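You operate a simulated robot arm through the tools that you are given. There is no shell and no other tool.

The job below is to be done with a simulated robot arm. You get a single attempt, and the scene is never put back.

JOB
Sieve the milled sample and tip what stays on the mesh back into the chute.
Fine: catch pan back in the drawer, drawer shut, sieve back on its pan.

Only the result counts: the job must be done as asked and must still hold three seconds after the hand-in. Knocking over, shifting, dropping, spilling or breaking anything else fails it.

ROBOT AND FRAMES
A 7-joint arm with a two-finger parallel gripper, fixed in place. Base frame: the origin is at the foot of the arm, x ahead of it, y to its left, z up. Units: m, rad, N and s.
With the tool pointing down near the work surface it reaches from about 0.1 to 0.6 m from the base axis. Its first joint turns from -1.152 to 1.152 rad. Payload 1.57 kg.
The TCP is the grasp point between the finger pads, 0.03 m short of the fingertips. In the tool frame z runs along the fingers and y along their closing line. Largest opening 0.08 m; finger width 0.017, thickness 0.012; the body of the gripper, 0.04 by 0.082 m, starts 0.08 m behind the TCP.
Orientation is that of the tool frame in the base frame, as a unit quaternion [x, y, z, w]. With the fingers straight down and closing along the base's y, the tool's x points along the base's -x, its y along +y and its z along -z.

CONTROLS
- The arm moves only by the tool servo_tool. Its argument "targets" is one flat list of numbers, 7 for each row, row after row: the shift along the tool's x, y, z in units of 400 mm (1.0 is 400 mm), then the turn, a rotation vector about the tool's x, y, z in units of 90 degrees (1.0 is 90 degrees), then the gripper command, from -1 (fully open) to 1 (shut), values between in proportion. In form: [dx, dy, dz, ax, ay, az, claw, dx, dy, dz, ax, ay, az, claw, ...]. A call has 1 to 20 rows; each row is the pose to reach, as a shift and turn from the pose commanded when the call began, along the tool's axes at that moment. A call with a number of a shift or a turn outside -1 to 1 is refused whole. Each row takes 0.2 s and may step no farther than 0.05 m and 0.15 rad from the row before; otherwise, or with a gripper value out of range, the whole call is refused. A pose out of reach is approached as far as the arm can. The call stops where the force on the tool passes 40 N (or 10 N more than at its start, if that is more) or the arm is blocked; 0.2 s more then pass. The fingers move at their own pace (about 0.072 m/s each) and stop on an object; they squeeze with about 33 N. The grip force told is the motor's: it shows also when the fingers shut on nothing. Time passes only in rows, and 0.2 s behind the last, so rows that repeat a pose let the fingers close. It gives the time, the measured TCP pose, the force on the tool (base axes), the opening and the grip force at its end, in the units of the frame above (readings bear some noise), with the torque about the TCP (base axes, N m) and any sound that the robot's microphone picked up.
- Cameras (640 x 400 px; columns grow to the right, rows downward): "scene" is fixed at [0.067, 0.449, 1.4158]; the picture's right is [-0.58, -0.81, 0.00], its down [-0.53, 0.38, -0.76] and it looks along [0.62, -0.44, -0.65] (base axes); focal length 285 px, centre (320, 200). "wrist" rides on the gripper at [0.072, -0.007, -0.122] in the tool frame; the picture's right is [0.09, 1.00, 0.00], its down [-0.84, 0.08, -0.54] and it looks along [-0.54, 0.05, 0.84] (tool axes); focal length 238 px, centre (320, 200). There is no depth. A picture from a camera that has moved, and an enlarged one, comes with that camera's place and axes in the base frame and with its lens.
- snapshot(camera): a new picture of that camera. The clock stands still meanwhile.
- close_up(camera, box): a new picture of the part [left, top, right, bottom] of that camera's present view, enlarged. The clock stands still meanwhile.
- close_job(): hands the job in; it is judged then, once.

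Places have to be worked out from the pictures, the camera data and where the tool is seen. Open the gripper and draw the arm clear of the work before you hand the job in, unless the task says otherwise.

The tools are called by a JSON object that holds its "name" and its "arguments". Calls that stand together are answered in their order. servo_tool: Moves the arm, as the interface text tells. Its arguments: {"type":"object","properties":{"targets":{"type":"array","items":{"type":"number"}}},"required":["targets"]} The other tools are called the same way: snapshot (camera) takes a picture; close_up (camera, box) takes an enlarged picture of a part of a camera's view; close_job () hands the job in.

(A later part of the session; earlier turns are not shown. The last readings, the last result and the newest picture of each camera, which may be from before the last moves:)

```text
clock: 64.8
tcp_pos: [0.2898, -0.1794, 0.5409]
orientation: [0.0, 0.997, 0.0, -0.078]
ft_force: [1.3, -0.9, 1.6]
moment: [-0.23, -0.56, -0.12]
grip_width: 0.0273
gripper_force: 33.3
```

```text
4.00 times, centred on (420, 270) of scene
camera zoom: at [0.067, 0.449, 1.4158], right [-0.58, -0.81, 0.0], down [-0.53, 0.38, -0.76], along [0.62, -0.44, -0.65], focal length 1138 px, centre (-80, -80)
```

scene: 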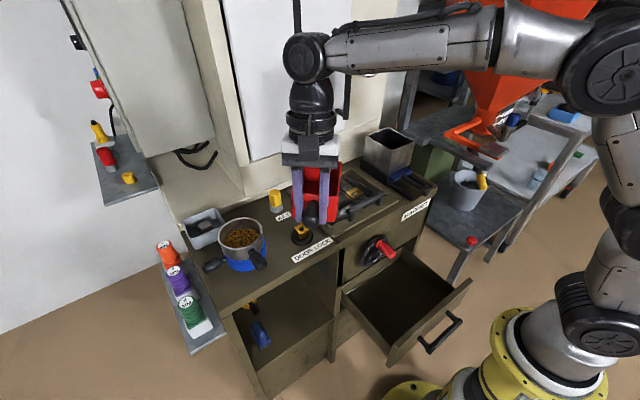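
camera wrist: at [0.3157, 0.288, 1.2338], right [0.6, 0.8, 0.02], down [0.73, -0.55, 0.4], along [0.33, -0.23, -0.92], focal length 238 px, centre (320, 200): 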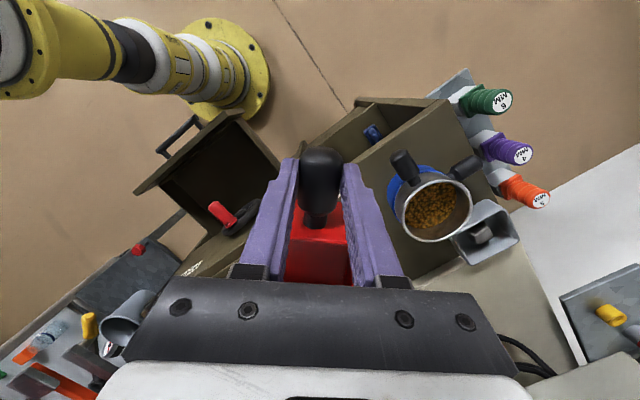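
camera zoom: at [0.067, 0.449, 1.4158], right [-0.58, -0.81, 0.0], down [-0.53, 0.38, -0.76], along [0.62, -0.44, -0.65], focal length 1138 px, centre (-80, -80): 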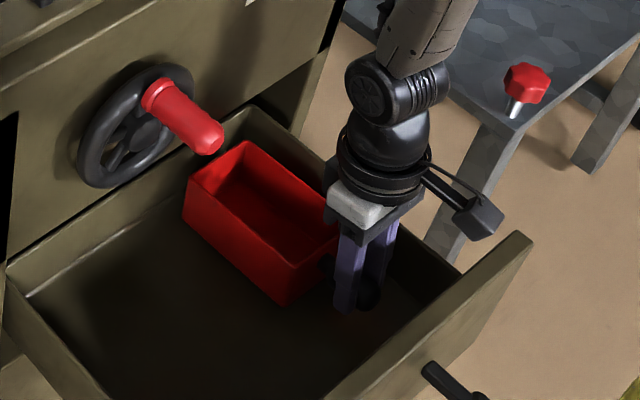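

The far end touches the drawer floor first (pan pitched slightly in the grip). I lower another 10 mm to settle it flat.

{"name": "servo_tool", "arguments": {"targets": [-0.002, 0, 0.0123, 0, 0, 0, 1, -0.0041, 0, 0.0246, 0, 0, 0, 1, -0.0045, 0, 0.029, 0, 0, 0, 1, -0.0045, 0, 0.029, 0, 0, 0, 1]}}

{"name": "close_up", "arguments": {"camera": "scene", "box": [360, 220, 480, 320]}}

```text
clock: 65.8
tcp_pos: [0.2864, -0.1797, 0.5293]
orientation: [0.0, 0.997, 0.001, -0.083]
ft_force: [-1.5, 0.3, 2.4]
moment: [0.01, -0.56, 0.07]
grip_width: 0.027
gripper_force: 32.7
```

```text
4.00 times, centred on (420, 270) of scene
camera zoom: at [0.0669, 0.449, 1.4158], right [-0.58, -0.81, 0.0], down [-0.53, 0.38, -0.76], along [0.62, -0.44, -0.65], focal length 1138 px, centre (-80, -80)
```

zoom: 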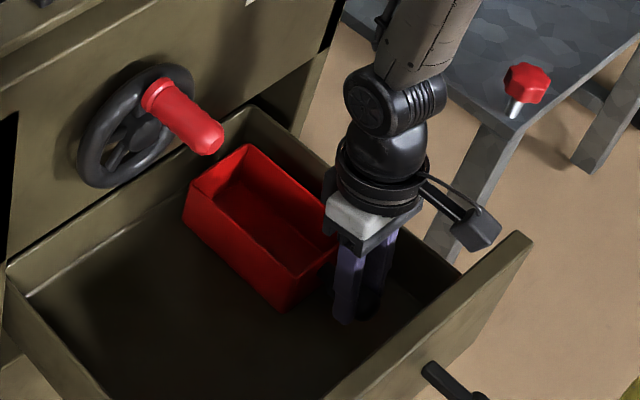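

The pan is seated at essentially its original height. I open the fingers and withdraw upward along the tool axis.

{"name": "servo_tool", "arguments": {"targets": [0, 0, 0, 0, 0, 0, 0.2, 0, 0, 0, 0, 0, 0, -0.25, 0, 0, 0, 0, 0, 0, -0.25, 0, 0, -0.06, 0, 0, 0, -0.25, 0, 0, -0.14, 0, 0, 0, -0.25, 0, 0, -0.24, 0, 0, 0, -0.25, 0, 0, -0.34, 0, 0, 0, -0.25, 0, 0, -0.44, 0, 0, 0, -0.25]}}

{"name": "close_up", "arguments": {"camera": "scene", "box": [340, 200, 480, 320]}}

{"name": "snapshot", "arguments": {"camera": "wrist"}}

```text
clock: 67.6
tcp_pos: [0.3169, -0.1804, 0.7011]
orientation: [-0.001, 0.997, 0.0, -0.081]
ft_force: [0.3, -1.4, 0.7]
moment: [-0.04, 0.0, 0.02]
grip_width: 0.0501
gripper_force: 0.0
```

```text
3.33 times, centred on (410, 260) of scene
camera zoom: at [0.067, 0.449, 1.4158], right [-0.58, -0.81, 0.0], down [-0.53, 0.38, -0.76], along [0.62, -0.44, -0.65], focal length 949 px, centre (20, 0)
```

zoom: 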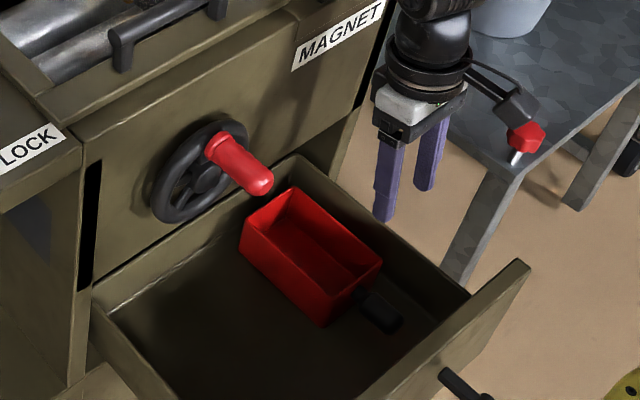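

```text
taken
camera wrist: at [0.2652, -0.1868, 0.8337], right [-0.09, 1.0, 0.02], down [0.91, 0.08, 0.4], along [0.39, 0.05, -0.92], focal length 238 px, centre (320, 200)
```

wrist: 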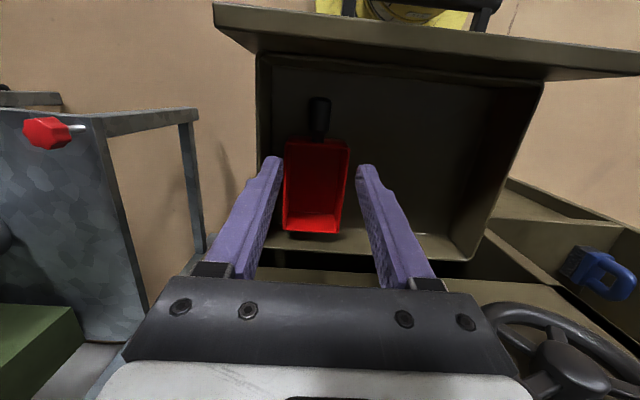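

The empty catch pan is back in place in the drawer. Now I move up and clear, untilt, and then turn the gripper to re-take the drawer handle.

{"name": "servo_tool", "arguments": {"targets": [0.0396, 0.02, -0.069, 0, -0.0172, 0, -0.25, 0.0792, 0.06, -0.138, 0, -0.0343, 0, -0.25, 0.1189, 0.11, -0.207, 0, -0.0515, 0, -0.25, 0.1585, 0.16, -0.276, 0, -0.0687, 0, -0.25, 0.1981, 0.21, -0.345, 0, -0.0858, 0, -0.25, 0.2377, 0.25, -0.414, 0, -0.103, 0, -0.25, 0.2377, 0.25, -0.414, 0, -0.103, 0, -0.25]}}

```text
clock: 69.2
tcp_pos: [0.2494, -0.0802, 0.8805]
orientation: [0.0, 1.0, 0.001, -0.001]
ft_force: [0.0, 0.9, -0.6]
moment: [-0.01, 0.03, 0.02]
grip_width: 0.05
gripper_force: 0.0
```

{"name": "servo_tool", "arguments": {"targets": [0, -0.005, 0.03, 0, 0, -0.09, -0.25, 0, -0.01, 0.06, 0, 0, -0.18, -0.25, 0, -0.015, 0.09, 0, 0, -0.27, -0.25, 0, -0.02, 0.12, 0, 0, -0.36, -0.25, 0, -0.025, 0.15, 0, 0, -0.45, -0.25, 0, -0.03, 0.18, 0, 0, -0.54, -0.25, 0, -0.035, 0.21, 0, 0, -0.63, -0.25, 0, -0.04, 0.24, 0, 0, -0.72, -0.25, 0, -0.045, 0.27, 0, 0, -0.81, -0.25, 0, -0.05, 0.3, 0, 0, -0.9, -0.25, 0, -0.05, 0.325, 0, 0, -0.96, -0.25, 0, -0.05, 0.325, 0, 0, -1, -0.25]}}

{"name": "snapshot", "arguments": {"camera": "wrist"}}

{"name": "snapshot", "arguments": {"camera": "scene"}}

```text
clock: 71.8
tcp_pos: [0.2465, -0.1014, 0.7499]
orientation: [0.708, -0.706, -0.001, 0.0]
ft_force: [-0.5, -0.1, -0.2]
moment: [0.0, -0.03, 0.01]
grip_width: 0.0502
gripper_force: 0.0
```

```text
taken
camera wrist: at [0.2525, -0.1727, 0.874], right [-1.0, -0.09, 0.0], down [-0.08, 0.84, 0.54], along [-0.05, 0.54, -0.84], focal length 238 px, centre (320, 200)
```

wrist: 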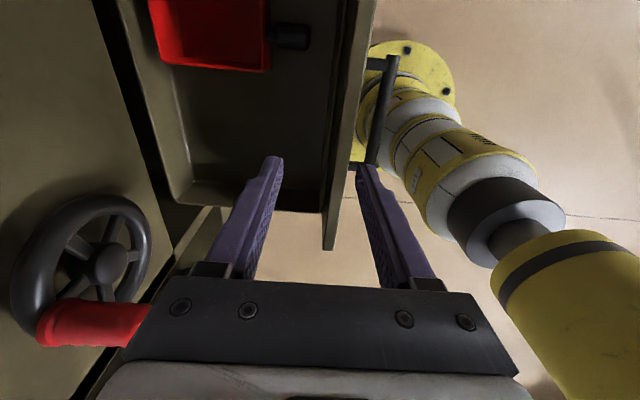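

```text
taken
```

scene: 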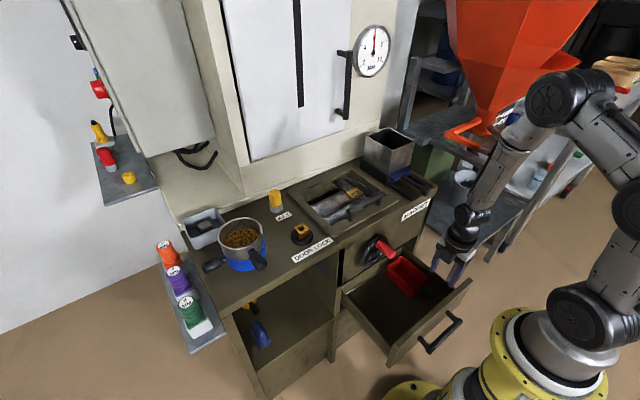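

The bar is measured at x≈0.1625 again. I move above it and lower so the fingers straddle it.

{"name": "servo_tool", "arguments": {"targets": [0, 0.108, 0, 0, 0, 0, -0.1, 0, 0.216, 0, 0, 0, 0, -0.1, 0, 0.216, 0.1, 0, 0, 0, -0.1, 0, 0.216, 0.2, 0, 0, 0, -0.1, 0, 0.216, 0.3, 0, 0, 0, -0.1, 0, 0.216, 0.39, 0, 0, 0, -0.1, 0, 0.216, 0.46, 0, 0, 0, -0.1, 0, 0.216, 0.52, 0, 0, 0, -0.1, 0, 0.216, 0.52, 0, 0, 0, -0.1]}}

{"name": "snapshot", "arguments": {"camera": "wrist"}}

```text
clock: 73.8
tcp_pos: [0.1608, -0.0992, 0.5463]
orientation: [-0.707, 0.707, 0.0, -0.001]
ft_force: [-1.2, 0.2, 0.5]
moment: [0.01, 0.0, -0.02]
grip_width: 0.0439
gripper_force: 0.0
```

```text
taken
camera wrist: at [0.1663, -0.1713, 0.6696], right [-1.0, -0.09, 0.0], down [-0.08, 0.84, 0.54], along [-0.05, 0.54, -0.84], focal length 238 px, centre (320, 200)
```

wrist: 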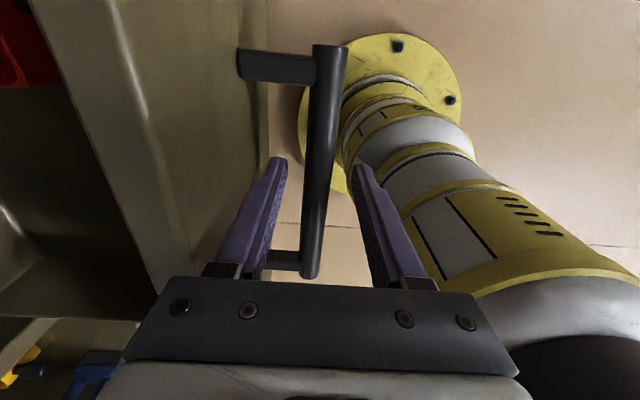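

The bar is between the fingers; I grip it and push the drawer slowly shut, stopping just before fully closed.

{"name": "servo_tool", "arguments": {"targets": [0, 0, 0, 0, 0, 0, 1, 0, 0, 0, 0, 0, 0, 1, 0, 0, 0, 0, 0, 0, 1, 0, -0.02, 0, 0, 0, 0, 1, 0, -0.06, 0, 0, 0, 0, 1, 0, -0.1, 0, 0, 0, 0, 1, 0, -0.14, 0, 0, 0, 0, 1, 0, -0.18, 0, 0, 0, 0, 1, 0, -0.22, 0, 0, 0, 0, 1, 0, -0.26, 0, 0, 0, 0, 1, 0, -0.3, 0, 0, 0, 0, 1, 0, -0.34, 0, 0, 0, 0, 1, 0, -0.38, 0, 0, 0, 0, 1, 0, -0.42, 0, 0, 0, 0, 1, 0, -0.46, 0, 0, 0, 0, 1, 0, -0.49, 0, 0, 0, 0, 1, 0, -0.51, 0, 0, 0, 0, 1, 0, -0.52, 0, 0, 0, 0, 1]}}

{"name": "snapshot", "arguments": {"camera": "scene"}}

{"name": "close_up", "arguments": {"camera": "scene", "box": [330, 200, 450, 300]}}

```text
clock: 77.6
tcp_pos: [0.3685, -0.0987, 0.5434]
orientation: [0.707, -0.707, 0.001, 0.0]
ft_force: [-2.9, -13.1, 26.6]
moment: [-0.24, 0.07, -0.04]
grip_width: 0.0176
gripper_force: 33.0
```

```text
taken
```

scene: 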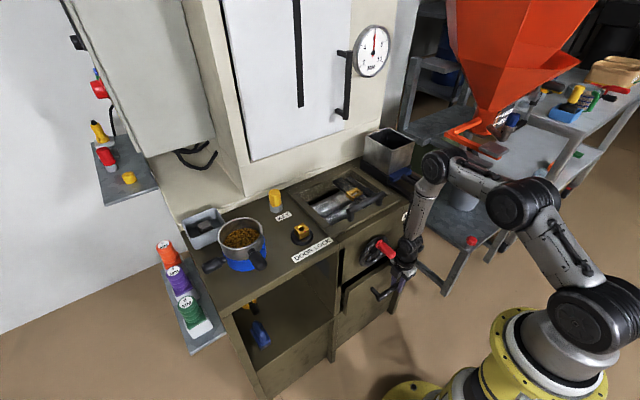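

```text
4.00 times, centred on (390, 250) of scene
camera zoom: at [0.0666, 0.4489, 1.4158], right [-0.58, -0.81, 0.0], down [-0.53, 0.38, -0.76], along [0.62, -0.44, -0.65], focal length 1138 px, centre (40, 0)
```

zoom: 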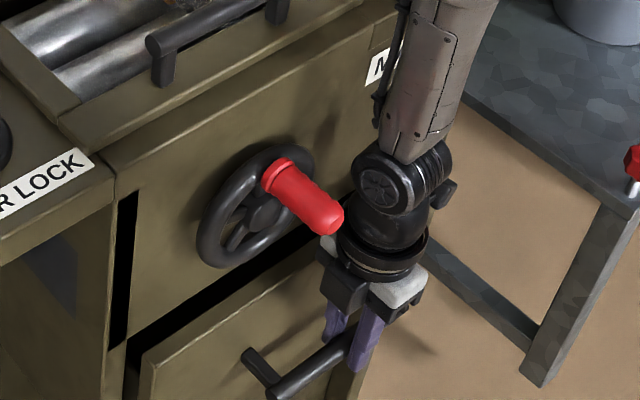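

About 8 mm remain. I push the last bit gently.

{"name": "servo_tool", "arguments": {"targets": [0, -0.01, -0.003, 0, 0, 0, 1, 0, -0.02, -0.003, 0, 0, 0, 1, 0, -0.026, -0.003, 0, 0, 0, 1, 0, -0.026, -0.003, 0, 0, 0, 1]}}

{"name": "close_up", "arguments": {"camera": "scene", "box": [330, 200, 450, 300]}}

```text
clock: 78.6
tcp_pos: [0.3756, -0.0988, 0.5436]
orientation: [-0.707, 0.707, 0.002, -0.002]
ft_force: [-4.4, -22.7, -20.0]
moment: [-0.3, 0.06, -0.02]
grip_width: 0.0182
gripper_force: 32.7
```

```text
4.00 times, centred on (390, 250) of scene
camera zoom: at [0.0672, 0.4486, 1.4159], right [-0.58, -0.81, 0.0], down [-0.53, 0.38, -0.76], along [0.62, -0.44, -0.65], focal length 1138 px, centre (40, 0)
```

zoom: 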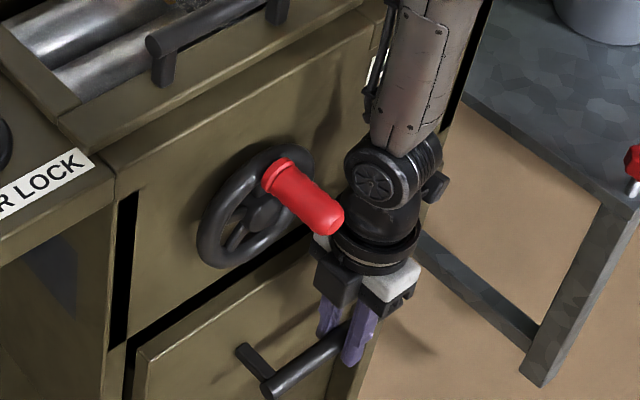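

{"name": "servo_tool", "arguments": {"targets": [0.002, -0.006, 0.002, 0, 0, 0, 1, 0.002, -0.012, 0.002, 0, 0, 0, 1, 0.002, -0.012, 0.002, 0, 0, 0, 1]}}

{"name": "close_up", "arguments": {"camera": "scene", "box": [330, 200, 450, 300]}}

```text
clock: 79.4
tcp_pos: [0.381, -0.0985, 0.5452]
orientation: [0.708, -0.706, -0.002, 0.001]
ft_force: [-10.5, 5.7, 3.3]
moment: [0.27, 0.17, -0.03]
grip_width: 0.0177
gripper_force: 32.4
```

```text
4.00 times, centred on (390, 250) of scene
camera zoom: at [0.0668, 0.449, 1.4158], right [-0.58, -0.81, 0.0], down [-0.53, 0.38, -0.76], along [0.62, -0.44, -0.65], focal length 1138 px, centre (40, 0)
```

zoom: 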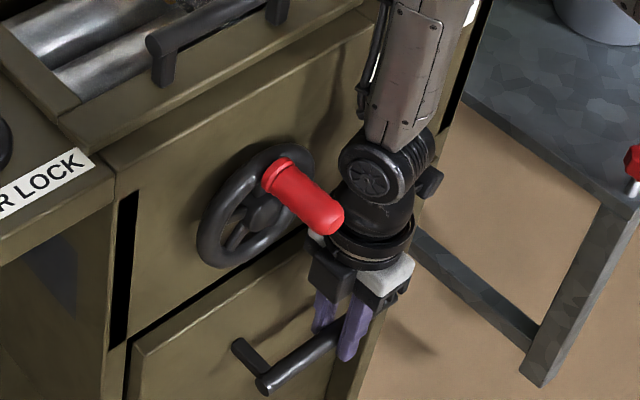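

The drawer is against its stop (−10.5 N). I open the fingers slightly, back off 5 mm and rise straight up.

{"name": "servo_tool", "arguments": {"targets": [0, 0, 0, 0, 0, 0, -0.05, 0, 0, 0, 0, 0, 0, -0.05, 0, 0.01, 0, 0, 0, 0, -0.05, 0, 0.012, 0, 0, 0, 0, -0.05, 0, 0.012, -0.06, 0, 0, 0, -0.05, 0, 0.012, -0.14, 0, 0, 0, -0.05, 0, 0.03, -0.24, 0, 0, 0, -0.05, 0, 0.1, -0.32, 0, 0, 0, -0.05, 0, 0.2, -0.38, 0, 0, 0, -0.05, 0, 0.28, -0.45, 0, 0, 0, -0.5, 0, 0.33, -0.54, 0, 0, 0, -1]}}

{"name": "snapshot", "arguments": {"camera": "scene"}}

{"name": "close_up", "arguments": {"camera": "scene", "box": [320, 220, 440, 320]}}

```text
clock: 81.8
tcp_pos: [0.2523, -0.1015, 0.7614]
orientation: [0.707, -0.707, -0.001, 0.0]
ft_force: [0.1, -0.6, -0.5]
moment: [0.01, 0.02, 0.0]
grip_width: 0.0801
gripper_force: 0.2
out of reach, approached as far as the arm can: row 6
```

```text
taken
```

scene: 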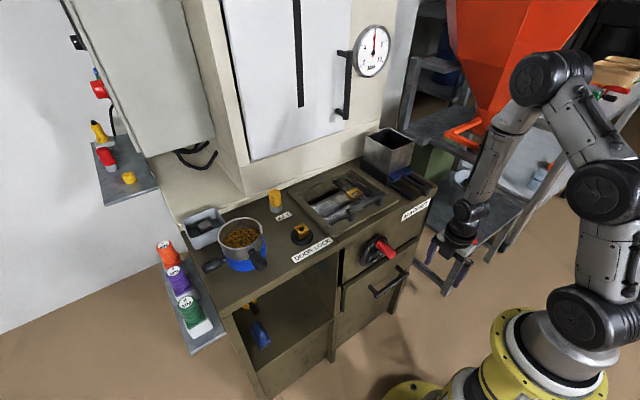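

```text
4.00 times, centred on (380, 270) of scene
camera zoom: at [0.067, 0.449, 1.4158], right [-0.58, -0.81, 0.0], down [-0.53, 0.38, -0.76], along [0.62, -0.44, -0.65], focal length 1138 px, centre (80, -80)
```

zoom: 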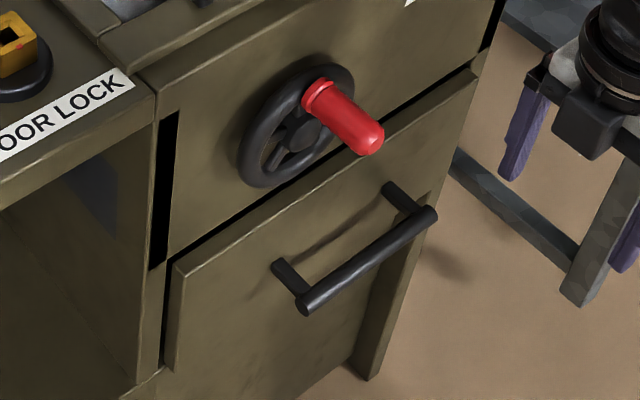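

The drawer is shut exactly as at the start, with the pan inside. Next is the sieve: I rise, turn the gripper back and go toward its handle.

{"name": "servo_tool", "arguments": {"targets": [-0.031, -0.0058, -0.05, 0, 0, 0.083, -1, -0.0625, -0.0117, -0.1, 0, 0, 0.167, -1, -0.094, -0.0175, -0.15, 0, 0, 0.25, -1, -0.125, -0.0233, -0.2, 0, 0, 0.333, -1, -0.156, -0.0292, -0.25, 0, 0, 0.417, -1, -0.1875, -0.035, -0.3, 0, 0, 0.5, -1, -0.219, -0.041, -0.35, 0, 0, 0.583, -1, -0.25, -0.0467, -0.4, 0, 0, 0.667, -1, -0.281, -0.0525, -0.45, 0, 0, 0.75, -1, -0.3125, -0.058, -0.5, 0, 0, 0.833, -1, -0.344, -0.064, -0.55, 0, 0, 0.917, -1, -0.375, -0.07, -0.6, 0, 0, 1, -1]}}

{"name": "snapshot", "arguments": {"camera": "scene"}}

{"name": "snapshot", "arguments": {"camera": "wrist"}}

```text
clock: 84.4
tcp_pos: [0.2798, 0.0493, 1.0018]
orientation: [0.0, 1.0, 0.001, 0.0]
ft_force: [0.4, 0.1, -0.6]
moment: [0.02, -0.01, -0.05]
grip_width: 0.0799
gripper_force: 0.1
```

```text
taken
```

scene: 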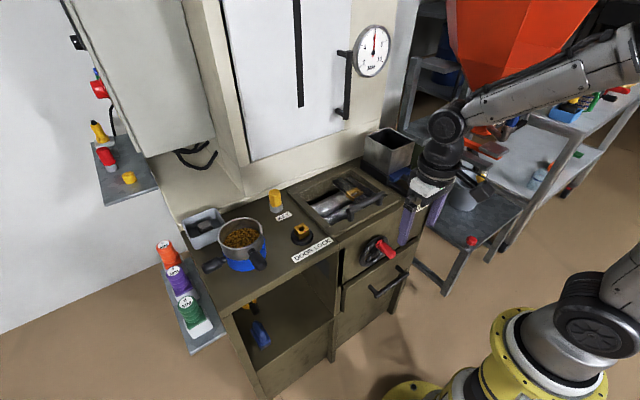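

```text
taken
camera wrist: at [0.2075, 0.0429, 1.1251], right [-0.09, 1.0, 0.0], down [0.84, 0.08, 0.54], along [0.54, 0.05, -0.84], focal length 238 px, centre (320, 200)
```

wrist: 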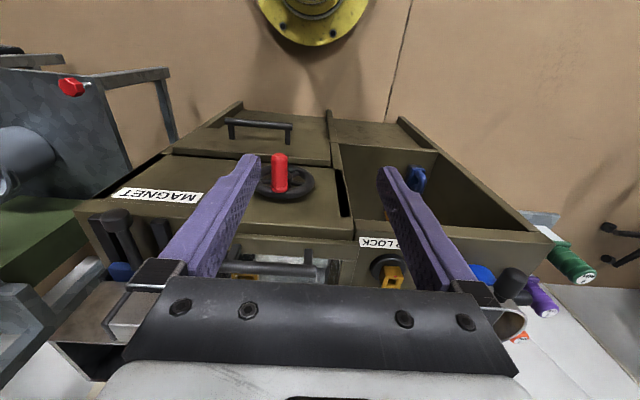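

I test whether the arm can hold the tool horizontal (fingers toward +x) in free space in front of the machine, which would be the best grip for the sieve handle.

{"name": "servo_tool", "arguments": {"targets": [-0.01, 0.056, 0.004, 0, -0.083, 0, -1, -0.02, 0.1125, 0.008, 0, -0.167, 0, -1, -0.031, 0.169, 0.0125, 0, -0.25, 0, -1, -0.042, 0.225, 0.017, 0, -0.333, 0, -1, -0.052, 0.281, 0.021, 0, -0.417, 0, -1, -0.0625, 0.3375, 0.025, 0, -0.5, 0, -1, -0.073, 0.394, 0.029, 0, -0.583, 0, -1, -0.083, 0.45, 0.033, 0, -0.667, 0, -1, -0.094, 0.506, 0.0375, 0, -0.75, 0, -1, -0.104, 0.5625, 0.042, 0, -0.833, 0, -1, -0.115, 0.619, 0.046, 0, -0.917, 0, -1, -0.125, 0.675, 0.05, 0, -1, 0, -1, -0.125, 0.675, 0.05, 0, -1, 0, -1]}}

{"name": "snapshot", "arguments": {"camera": "scene"}}

{"name": "snapshot", "arguments": {"camera": "wrist"}}

```text
clock: 87.2
tcp_pos: [0.3702, 0.3013, 0.9788]
orientation: [0.0, 0.707, 0.0, 0.707]
ft_force: [-0.5, -0.6, -0.1]
moment: [0.01, -0.01, 0.03]
grip_width: 0.0801
gripper_force: 0.0
out of reach, approached as far as the arm can: row 9, 10, 11, 12, 13
```

```text
taken
```

scene: 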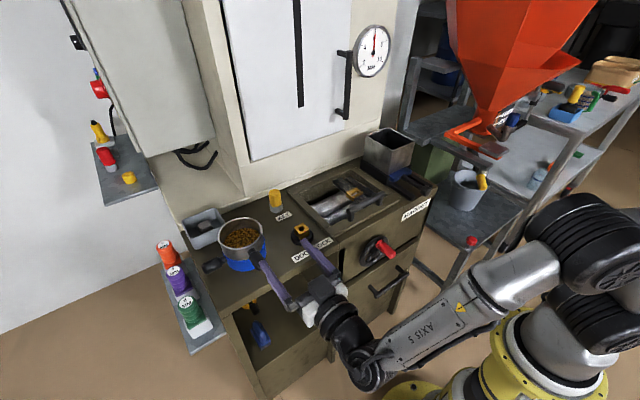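

```text
taken
camera wrist: at [0.2474, 0.2942, 0.9077], right [0.0, 1.0, -0.09], down [-0.54, 0.08, 0.84], along [0.84, 0.05, 0.54], focal length 238 px, centre (320, 200)
```

wrist: 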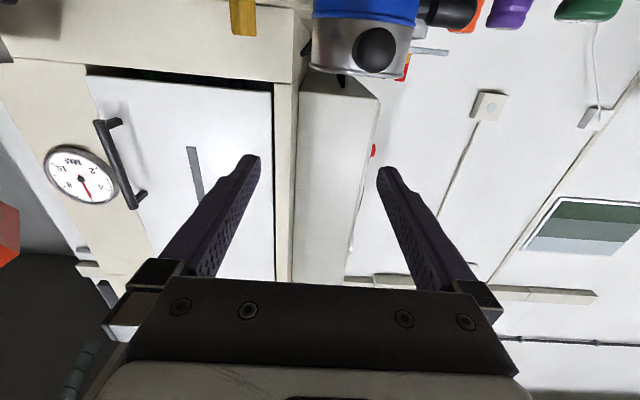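

The horizontal tool pose works. The sieve handle's end shows at about y 0.332, z 0.905. I go to a pre-grasp pose directly in line with it.

{"name": "servo_tool", "arguments": {"targets": [0.04, 0.03, 0, 0, 0, 0, -0.5, 0.1, 0.06, 0.02, 0, 0, 0, -0.5, 0.16, 0.078, 0.05, 0, 0, 0, -0.5, 0.1845, 0.078, 0.075, 0, 0, 0, -0.5, 0.1845, 0.078, 0.075, 0, 0, 0, -0.5]}}

{"name": "snapshot", "arguments": {"camera": "wrist"}}

{"name": "close_up", "arguments": {"camera": "scene", "box": [180, 200, 340, 320]}}

```text
clock: 88.4
tcp_pos: [0.4001, 0.3335, 0.9066]
orientation: [0.0, 0.708, 0.002, 0.707]
ft_force: [-0.2, 0.1, 0.0]
moment: [0.0, 0.0, 0.03]
grip_width: 0.0599
gripper_force: 0.0
out of reach, approached as far as the arm can: row 1, 2
```

```text
taken
camera wrist: at [0.2769, 0.3273, 0.8356], right [0.0, 1.0, -0.09], down [-0.54, 0.08, 0.84], along [0.84, 0.05, 0.54], focal length 238 px, centre (320, 200)
```

wrist: 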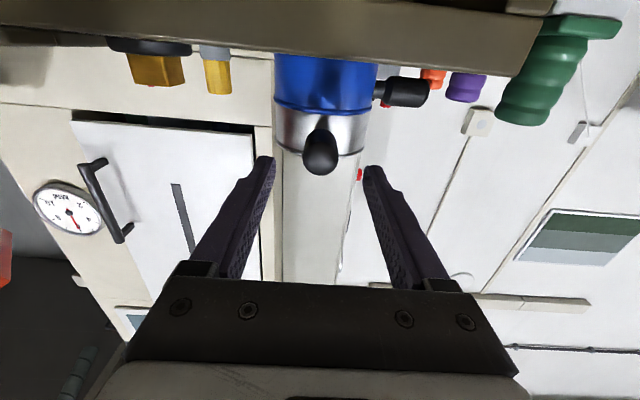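

```text
3.33 times, centred on (260, 260) of scene
camera zoom: at [0.067, 0.449, 1.4158], right [-0.58, -0.81, 0.0], down [-0.53, 0.38, -0.76], along [0.62, -0.44, -0.65], focal length 949 px, centre (520, 0)
```

zoom: 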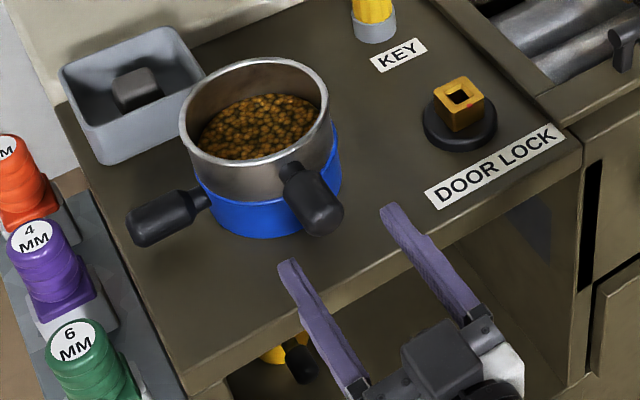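

Aligned: handle end is centred between the fingers at z≈0.904. I advance 5.6 cm along the handle and then close.

{"name": "servo_tool", "arguments": {"targets": [0.006, 0.001, 0.04, 0, 0, 0, -0.5, 0.006, 0.001, 0.08, 0, 0, 0, -0.5, 0.006, 0.001, 0.115, 0, 0, 0, -0.5, 0.006, 0.001, 0.138, 0, 0, 0, -0.5, 0.006, 0.001, 0.138, 0, 0, 0, -0.5]}}

{"name": "close_up", "arguments": {"camera": "scene", "box": [200, 210, 300, 290]}}

{"name": "snapshot", "arguments": {"camera": "wrist"}}

```text
clock: 89.6
tcp_pos: [0.4543, 0.3335, 0.9033]
orientation: [0.001, 0.708, 0.0, 0.707]
ft_force: [0.2, -1.1, -0.3]
moment: [-0.02, -0.01, 0.02]
grip_width: 0.0602
gripper_force: 0.0
```

```text
5.00 times, centred on (250, 250) of scene
camera zoom: at [0.067, 0.449, 1.4158], right [-0.58, -0.81, 0.0], down [-0.53, 0.38, -0.76], along [0.62, -0.44, -0.65], focal length 1423 px, centre (670, -50)
```

zoom: 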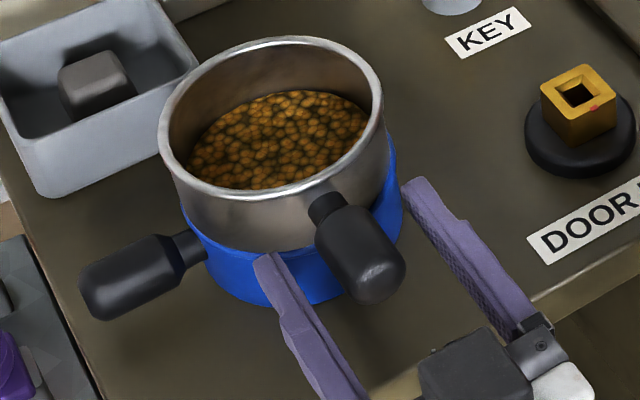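

```text
taken
camera wrist: at [0.3318, 0.3273, 0.8338], right [0.0, 1.0, -0.09], down [-0.54, 0.08, 0.84], along [0.84, 0.05, 0.54], focal length 238 px, centre (320, 200)
```

wrist: 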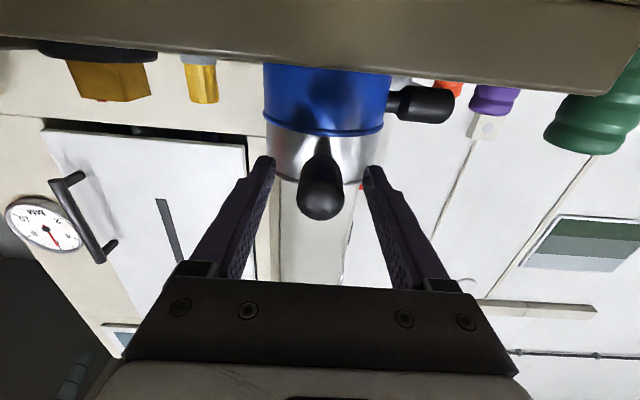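

Fingers flank the handle along its length. I close.

{"name": "servo_tool", "arguments": {"targets": [0, 0, 0, 0, 0, 0, 0.2, 0, 0, 0, 0, 0, 0, 1, 0, 0, 0, 0, 0, 0, 1, 0, 0, 0, 0, 0, 0, 1]}}

{"name": "close_up", "arguments": {"camera": "scene", "box": [200, 210, 300, 290]}}

{"name": "close_up", "arguments": {"camera": "wrist", "box": [220, 40, 420, 240]}}

```text
clock: 90.6
tcp_pos: [0.4549, 0.3338, 0.9051]
orientation: [0.0, 0.708, 0.001, 0.706]
ft_force: [0.0, 0.8, -0.5]
moment: [-0.03, 0.03, 0.06]
grip_width: 0.0271
gripper_force: 33.1
```

```text
5.00 times, centred on (250, 250) of scene
camera zoom: at [0.067, 0.449, 1.4158], right [-0.58, -0.81, 0.0], down [-0.53, 0.38, -0.76], along [0.62, -0.44, -0.65], focal length 1423 px, centre (670, -50)
```

zoom: 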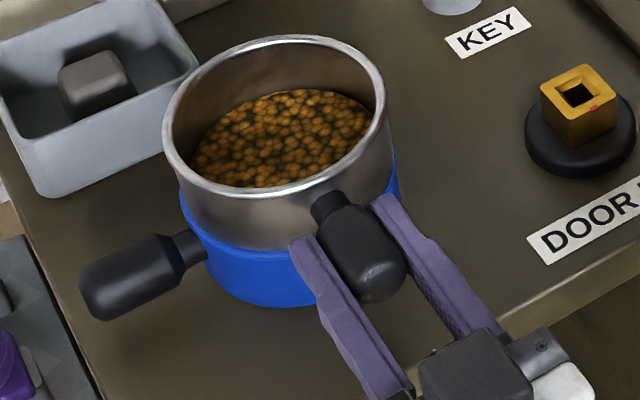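

```text
2.00 times, centred on (320, 140) of wrist
camera zoom: at [0.3315, 0.3272, 0.8337], right [0.0, 1.0, -0.09], down [-0.54, 0.08, 0.84], along [0.84, 0.05, 0.54], focal length 477 px, centre (320, 320)
```

zoom: 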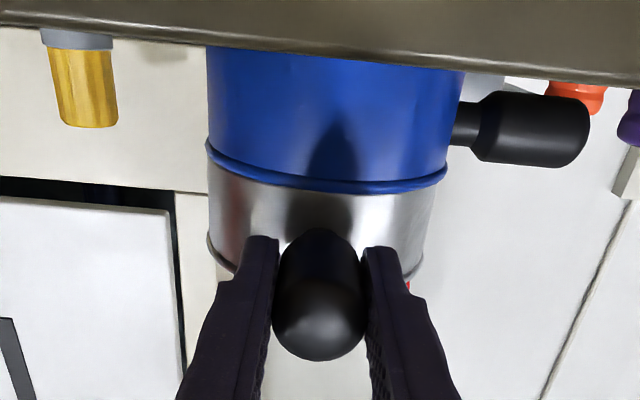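

Gripped (27.1 mm). I lift the sieve 12 mm above its pan to check that it comes free and to see the load.

{"name": "servo_tool", "arguments": {"targets": [-0.01, 0, 0, 0, 0, 0, 1, -0.02, 0, 0, 0, 0, 0, 1, -0.03, 0, 0, 0, 0, 0, 1, -0.03, 0, 0, 0, 0, 0, 1, -0.03, 0, 0, 0, 0, 0, 1]}}

{"name": "close_up", "arguments": {"camera": "scene", "box": [200, 210, 300, 290]}}

{"name": "close_up", "arguments": {"camera": "wrist", "box": [220, 40, 420, 240]}}

```text
clock: 91.8
tcp_pos: [0.4561, 0.3339, 0.9174]
orientation: [0.0, 0.707, 0.001, 0.707]
ft_force: [0.4, 0.1, -2.1]
moment: [-0.01, 0.08, -0.03]
grip_width: 0.0268
gripper_force: 33.1
```

```text
5.00 times, centred on (250, 250) of scene
camera zoom: at [0.067, 0.449, 1.4158], right [-0.58, -0.81, 0.0], down [-0.53, 0.38, -0.76], along [0.62, -0.44, -0.65], focal length 1423 px, centre (670, -50)
```

zoom: 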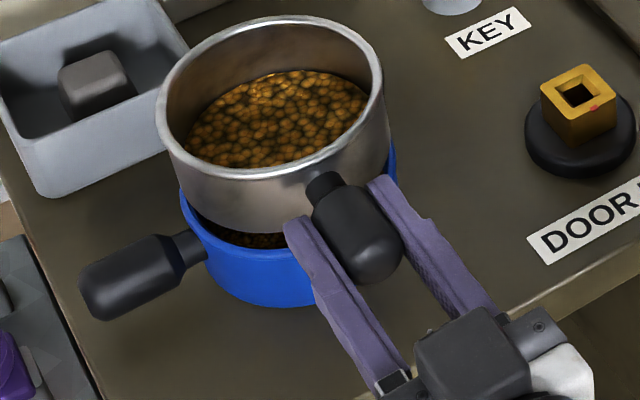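

```text
2.00 times, centred on (320, 140) of wrist
camera zoom: at [0.3321, 0.3271, 0.8462], right [0.0, 1.0, -0.09], down [-0.54, 0.08, 0.84], along [0.84, 0.05, 0.54], focal length 477 px, centre (320, 320)
```

zoom: 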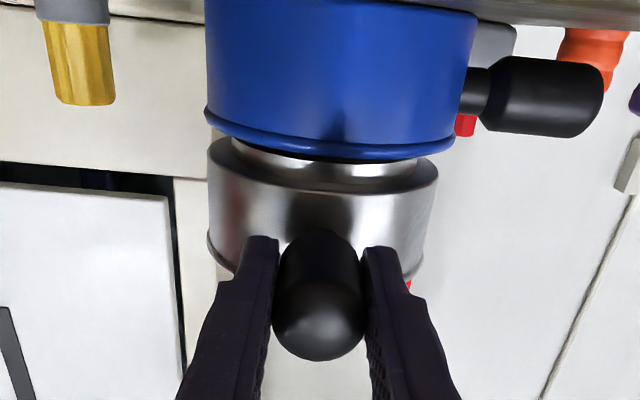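

Fines already show in the blue pan, and the sieve's collar is still inside the pan's mouth with clearance. I shake it side to side ±6 mm, just above the pan.

{"name": "servo_tool", "arguments": {"targets": [0, 0.015, 0, 0, 0, 0, 1, 0, -0.015, 0, 0, 0, 0, 1, 0, 0.015, 0, 0, 0, 0, 1, 0, -0.015, 0, 0, 0, 0, 1, 0, 0.015, 0, 0, 0, 0, 1, 0, -0.015, 0, 0, 0, 0, 1, 0, 0.015, 0, 0, 0, 0, 1, 0, -0.015, 0, 0, 0, 0, 1, 0, 0.015, 0, 0, 0, 0, 1, 0, -0.015, 0, 0, 0, 0, 1, 0, 0.015, 0, 0, 0, 0, 1, 0, -0.015, 0, 0, 0, 0, 1, 0, 0.015, 0, 0, 0, 0, 1, 0, -0.015, 0, 0, 0, 0, 1, 0, 0.015, 0, 0, 0, 0, 1, 0, -0.015, 0, 0, 0, 0, 1, 0, 0.015, 0, 0, 0, 0, 1, 0, -0.015, 0, 0, 0, 0, 1, 0, 0, 0, 0, 0, 0, 1, 0, 0, 0, 0, 0, 0, 1]}}

{"name": "close_up", "arguments": {"camera": "scene", "box": [200, 210, 300, 290]}}

{"name": "close_up", "arguments": {"camera": "wrist", "box": [220, 40, 420, 240]}}

```text
clock: 96.0
tcp_pos: [0.454, 0.3331, 0.9168]
orientation: [0.0, 0.707, 0.0, 0.707]
ft_force: [0.5, -0.1, -1.8]
moment: [-0.01, 0.1, 0.02]
grip_width: 0.027
gripper_force: 33.3
```

```text
5.00 times, centred on (250, 250) of scene
camera zoom: at [0.067, 0.449, 1.4158], right [-0.58, -0.81, 0.0], down [-0.53, 0.38, -0.76], along [0.62, -0.44, -0.65], focal length 1423 px, centre (670, -50)
```

zoom: 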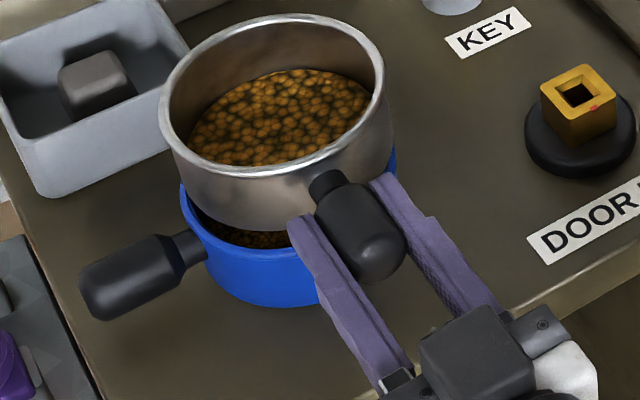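

```text
2.00 times, centred on (320, 140) of wrist
camera zoom: at [0.3317, 0.3256, 0.8469], right [0.0, 1.0, -0.09], down [-0.54, 0.08, 0.84], along [0.84, 0.05, 0.54], focal length 477 px, centre (320, 320)
```

zoom: 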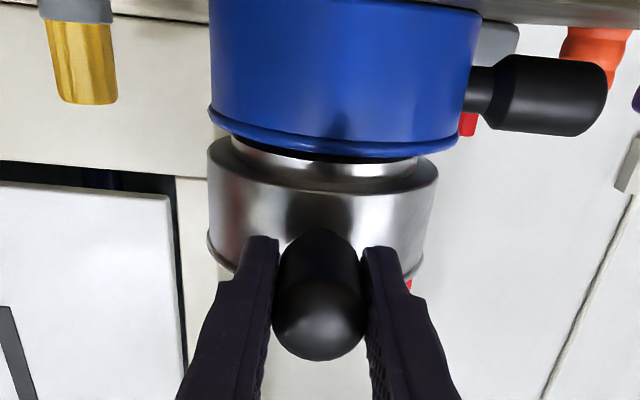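

Let me look closely at the contents' level before shaking more vigorously.

{"name": "close_up", "arguments": {"camera": "scene", "box": [224, 208, 268, 268]}}

```text
6.67 times, centred on (246, 238) of scene
camera zoom: at [0.067, 0.449, 1.4158], right [-0.58, -0.81, 0.0], down [-0.53, 0.38, -0.76], along [0.62, -0.44, -0.65], focal length 1897 px, centre (813, -53)
```

zoom: 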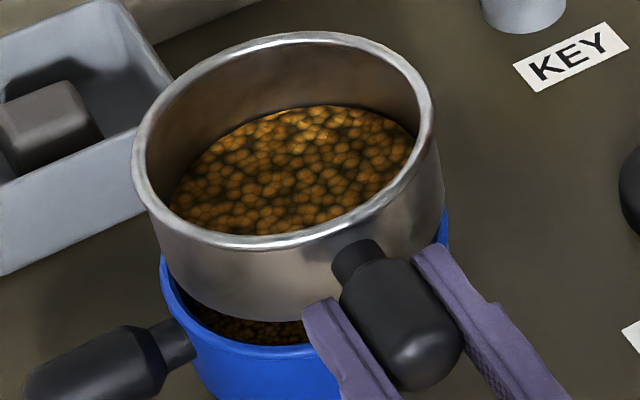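

I shake more vigorously: ±9 mm sideways combined with a small vertical bounce, staying over the pan.

{"name": "servo_tool", "arguments": {"targets": [-0.01, 0.022, 0, 0, 0, 0, 1, 0, -0.022, 0, 0, 0, 0, 1, -0.02, 0.022, 0, 0, 0, 0, 1, 0, -0.022, 0, 0, 0, 0, 1, -0.02, 0.022, 0, 0, 0, 0, 1, 0, -0.022, 0, 0, 0, 0, 1, -0.02, 0.022, 0, 0, 0, 0, 1, 0, -0.022, 0, 0, 0, 0, 1, -0.02, 0.022, 0, 0, 0, 0, 1, 0, -0.022, 0, 0, 0, 0, 1, -0.02, 0.022, 0, 0, 0, 0, 1, 0, -0.022, 0, 0, 0, 0, 1, -0.02, 0.022, 0, 0, 0, 0, 1, 0, -0.022, 0, 0, 0, 0, 1, -0.02, 0.022, 0, 0, 0, 0, 1, 0, -0.022, 0, 0, 0, 0, 1, -0.02, 0.022, 0, 0, 0, 0, 1, 0, -0.022, 0, 0, 0, 0, 1, 0, 0, 0, 0, 0, 0, 1, 0, 0, 0, 0, 0, 0, 1]}}

{"name": "close_up", "arguments": {"camera": "scene", "box": [224, 208, 268, 268]}}

```text
clock: 100.2
tcp_pos: [0.4561, 0.3334, 0.9189]
orientation: [0.0, 0.708, 0.001, 0.706]
ft_force: [0.1, 0.0, -1.2]
moment: [0.02, 0.14, -0.03]
grip_width: 0.0269
gripper_force: 32.8
```

```text
6.67 times, centred on (246, 238) of scene
camera zoom: at [0.067, 0.449, 1.4158], right [-0.58, -0.81, 0.0], down [-0.53, 0.38, -0.76], along [0.62, -0.44, -0.65], focal length 1897 px, centre (813, -53)
```

zoom: 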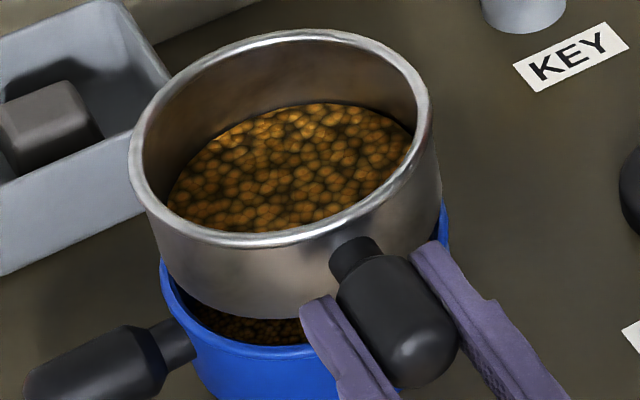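

Level looks unchanged. I also seat the sieve and give it small shakes (±4 mm) on its pan, in case it only sieves when seated.

{"name": "servo_tool", "arguments": {"targets": [0.015, 0, 0, 0, 0, 0, 1, 0.027, 0, 0, 0, 0, 0, 1, 0.031, 0, 0, 0, 0, 0, 1, 0.03, 0.008, 0, 0, 0, 0, 1, 0.03, -0.008, 0, 0, 0, 0, 1, 0.03, 0.008, 0, 0, 0, 0, 1, 0.03, -0.008, 0, 0, 0, 0, 1, 0.03, 0.008, 0, 0, 0, 0, 1, 0.03, -0.008, 0, 0, 0, 0, 1, 0.03, 0.008, 0, 0, 0, 0, 1, 0.03, -0.008, 0, 0, 0, 0, 1, 0.03, 0.008, 0, 0, 0, 0, 1, 0.03, -0.008, 0, 0, 0, 0, 1, 0.03, 0, 0, 0, 0, 0, 1]}}

{"name": "close_up", "arguments": {"camera": "scene", "box": [200, 210, 300, 290]}}

{"name": "close_up", "arguments": {"camera": "scene", "box": [224, 208, 268, 268]}}

```text
clock: 103.2
tcp_pos: [0.4538, 0.3337, 0.9054]
orientation: [0.001, 0.708, 0.0, 0.707]
ft_force: [0.4, 0.4, -1.5]
moment: [-0.02, 0.08, -0.03]
grip_width: 0.027
gripper_force: 32.9
```

```text
5.00 times, centred on (250, 250) of scene
camera zoom: at [0.067, 0.449, 1.4158], right [-0.58, -0.81, 0.0], down [-0.53, 0.38, -0.76], along [0.62, -0.44, -0.65], focal length 1423 px, centre (670, -50)
```

zoom: 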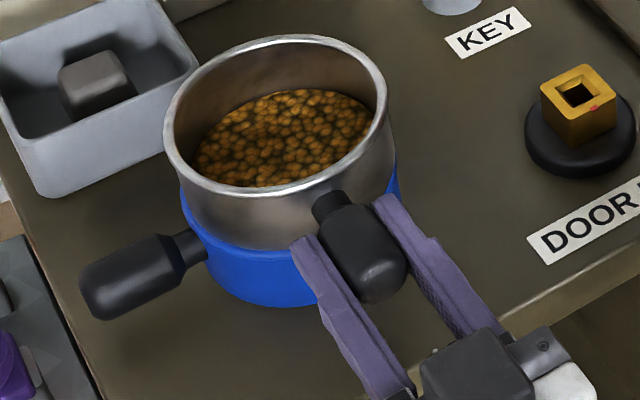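

```text
6.67 times, centred on (246, 238) of scene
camera zoom: at [0.067, 0.449, 1.4158], right [-0.58, -0.81, 0.0], down [-0.53, 0.38, -0.76], along [0.62, -0.44, -0.65], focal length 1897 px, centre (813, -53)
```

zoom: 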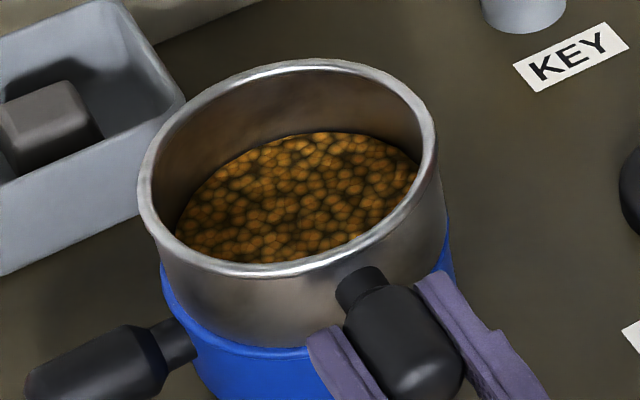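

Pan hasn't moved. I lift the sieve 7 cm straight up to look at the fines in the pan.

{"name": "servo_tool", "arguments": {"targets": [-0.03, 0, 0, 0, 0, 0, 1, -0.07, 0, 0, 0, 0, 0, 1, -0.11, 0, 0, 0, 0, 0, 1, -0.145, 0, 0, 0, 0, 0, 1, -0.175, 0, 0, 0, 0, 0, 1, -0.175, 0, 0, 0, 0, 0, 1]}}

{"name": "close_up", "arguments": {"camera": "scene", "box": [200, 180, 300, 280]}}

{"name": "snapshot", "arguments": {"camera": "wrist"}}

```text
clock: 104.6
tcp_pos: [0.4559, 0.3318, 0.9733]
orientation: [0.0, 0.708, 0.001, 0.707]
ft_force: [0.7, 0.2, -1.1]
moment: [0.04, 0.12, 0.01]
grip_width: 0.0271
gripper_force: 32.7
```

```text
4.00 times, centred on (250, 230) of scene
camera zoom: at [0.067, 0.449, 1.4158], right [-0.58, -0.81, 0.0], down [-0.53, 0.38, -0.76], along [0.62, -0.44, -0.65], focal length 1138 px, centre (600, 80)
```

zoom: 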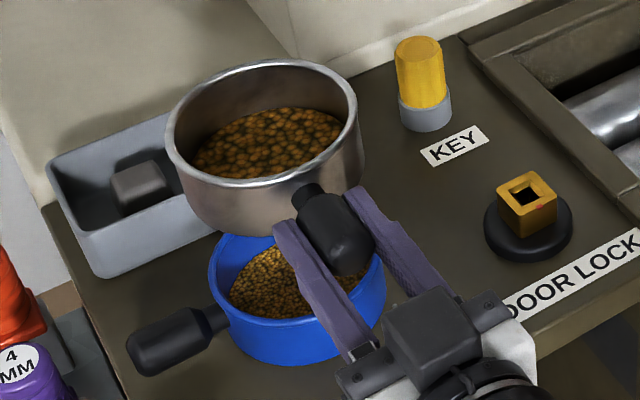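

```text
taken
camera wrist: at [0.3335, 0.3257, 0.9033], right [0.0, 1.0, -0.09], down [-0.54, 0.08, 0.84], along [0.84, 0.05, 0.54], focal length 238 px, centre (320, 200)
```

wrist: 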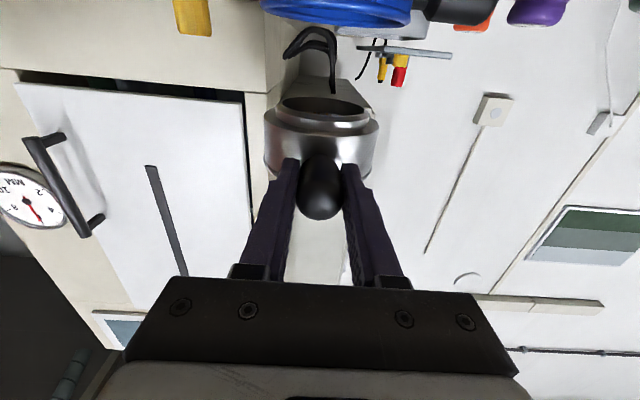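

The fine fraction is in the blue pan, and the coarse grains remain on the mesh. I record the fines level, then do one more shaking round to check that nothing more passes.

{"name": "close_up", "arguments": {"camera": "scene", "box": [220, 190, 310, 275]}}

{"name": "servo_tool", "arguments": {"targets": [0.04, 0, 0, 0, 0, 0, 1, 0.08, 0, 0, 0, 0, 0, 1, 0.12, 0, 0, 0, 0, 0, 1, 0.14, 0.015, 0, 0, 0, 0, 1, 0.14, -0.015, 0, 0, 0, 0, 1, 0.14, 0.015, 0, 0, 0, 0, 1, 0.14, -0.015, 0, 0, 0, 0, 1, 0.14, 0.015, 0, 0, 0, 0, 1, 0.14, -0.015, 0, 0, 0, 0, 1, 0.14, 0.015, 0, 0, 0, 0, 1, 0.14, -0.015, 0, 0, 0, 0, 1, 0.14, 0.015, 0, 0, 0, 0, 1, 0.14, -0.015, 0, 0, 0, 0, 1, 0.14, 0.015, 0, 0, 0, 0, 1, 0.14, -0.015, 0, 0, 0, 0, 1, 0.14, 0.015, 0, 0, 0, 0, 1, 0.14, -0.015, 0, 0, 0, 0, 1, 0.12, 0, 0, 0, 0, 0, 1, 0.06, 0, 0, 0, 0, 0, 1, 0, 0, 0, 0, 0, 0, 1]}}

{"name": "close_up", "arguments": {"camera": "scene", "box": [220, 190, 310, 275]}}

```text
4.71 times, centred on (265, 232) of scene
camera zoom: at [0.067, 0.449, 1.4158], right [-0.58, -0.81, 0.0], down [-0.53, 0.38, -0.76], along [0.62, -0.44, -0.65], focal length 1339 px, centre (579, 47)
```

zoom: 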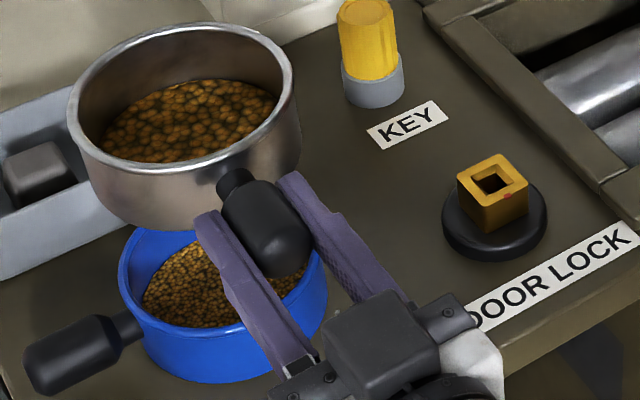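

```text
clock: 108.8
tcp_pos: [0.4529, 0.3323, 0.9767]
orientation: [0.001, 0.709, 0.0, 0.706]
ft_force: [0.5, 0.1, -1.6]
moment: [0.0, 0.13, 0.0]
grip_width: 0.0267
gripper_force: 32.7
```

```text
4.71 times, centred on (265, 232) of scene
camera zoom: at [0.067, 0.449, 1.4158], right [-0.58, -0.81, 0.0], down [-0.53, 0.38, -0.76], along [0.62, -0.44, -0.65], focal length 1339 px, centre (579, 47)
```

zoom: 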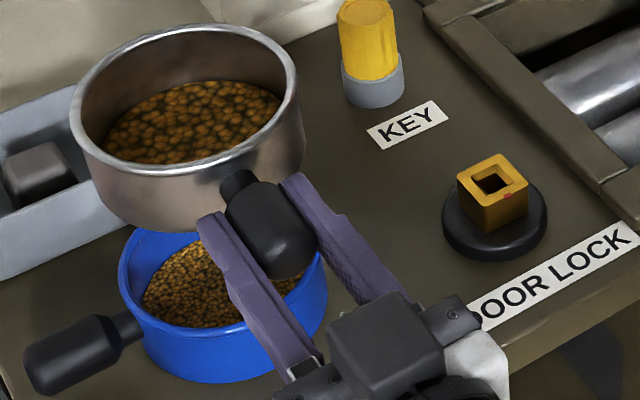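

The fines level did not change, so sieving is complete. Chute mouth triangulates to x 0.555–0.67, y −0.27…−0.166, top z≈0.966. I raise the sieve level and yaw 45° while moving toward it.

{"name": "servo_tool", "arguments": {"targets": [-0.05, 0, 0, 0, 0, 0, 1, -0.12, 0, 0, 0, 0, 0, 1, -0.19, 0, 0, 0, 0, 0, 1, -0.245, 0, 0, 0, 0, 0, 1, -0.258, 0, 0, 0, 0, 0, 1, -0.258, -0.05, -0.004, 0.07, 0, 0, 1, -0.258, -0.11, -0.009, 0.14, 0, 0, 1, -0.258, -0.17, -0.014, 0.21, 0, 0, 1, -0.258, -0.23, -0.02, 0.29, 0, 0, 1, -0.258, -0.29, -0.025, 0.37, 0, 0, 1, -0.258, -0.34, -0.03, 0.44, 0, 0, 1, -0.258, -0.38, -0.0325, 0.5, 0, 0, 1, -0.258, -0.38, -0.0325, 0.5, 0, 0, 1]}}

{"name": "snapshot", "arguments": {"camera": "scene"}}

{"name": "snapshot", "arguments": {"camera": "wrist"}}

```text
clock: 111.6
tcp_pos: [0.4419, 0.1797, 1.0777]
orientation: [0.272, 0.654, -0.271, 0.652]
ft_force: [0.4, 0.8, -0.8]
moment: [0.1, 0.07, 0.01]
grip_width: 0.0269
gripper_force: 32.7
```

```text
taken
```

scene: 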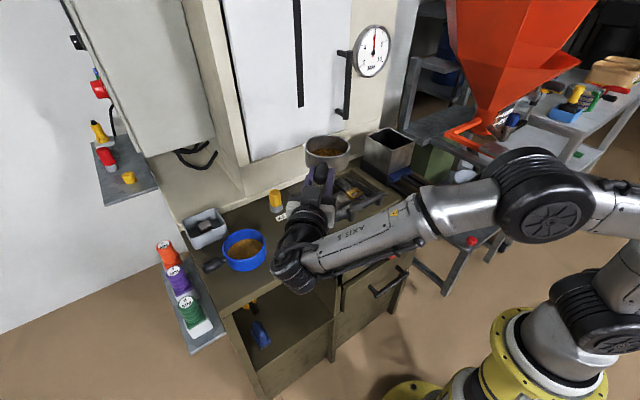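

```text
taken
camera wrist: at [0.3502, 0.2612, 1.0076], right [0.7, 0.7, -0.09], down [-0.33, 0.44, 0.84], along [0.63, -0.56, 0.54], focal length 238 px, centre (320, 200)
```

wrist: 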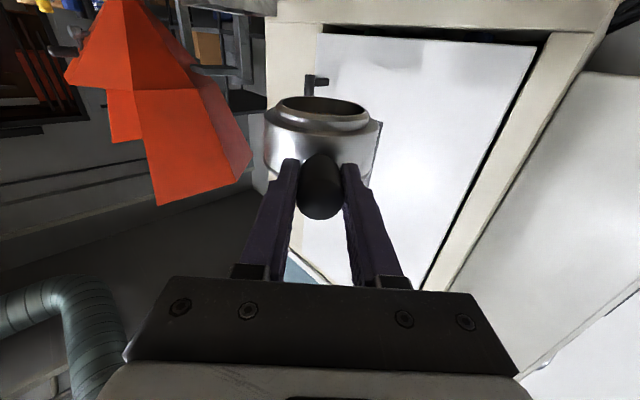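

The sieve is level. I carry it on to above the chute.

{"name": "servo_tool", "arguments": {"targets": [0, -0.03, 0.055, 0, 0, 0, 1, 0, -0.08, 0.14, 0, 0, 0, 1, 0, -0.13, 0.23, 0, 0, 0, 1, 0, -0.18, 0.32, 0, 0, 0, 1, 0, -0.23, 0.41, 0, 0, 0, 1, 0, -0.28, 0.5, 0, 0, 0, 1, 0, -0.33, 0.59, 0, 0, 0, 1, 0, -0.375, 0.67, 0, 0, 0, 1, 0, -0.405, 0.725, 0, 0, 0, 1, 0, -0.419, 0.751, 0, 0, 0, 1, 0, -0.419, 0.751, 0, 0, 0, 1]}}

{"name": "snapshot", "arguments": {"camera": "scene"}}

{"name": "close_up", "arguments": {"camera": "scene", "box": [320, 70, 480, 200]}}

```text
clock: 114.0
tcp_pos: [0.5373, -0.1505, 1.0777]
orientation: [0.27, 0.654, -0.27, 0.653]
ft_force: [0.5, 0.1, -1.5]
moment: [0.11, 0.05, 0.0]
grip_width: 0.0266
gripper_force: 33.0
```

```text
taken
```

scene: 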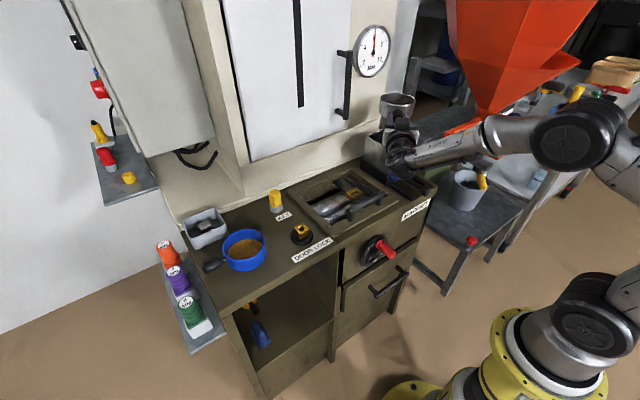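

```text
3.08 times, centred on (400, 135) of scene
camera zoom: at [0.067, 0.4489, 1.4158], right [-0.58, -0.81, 0.0], down [-0.53, 0.38, -0.76], along [0.62, -0.44, -0.65], focal length 876 px, centre (74, 400)
```

zoom: 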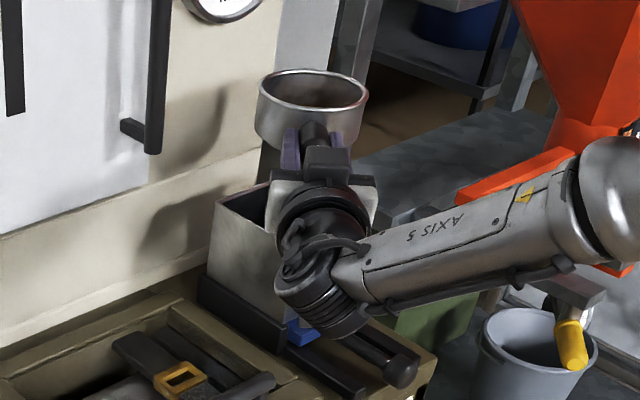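

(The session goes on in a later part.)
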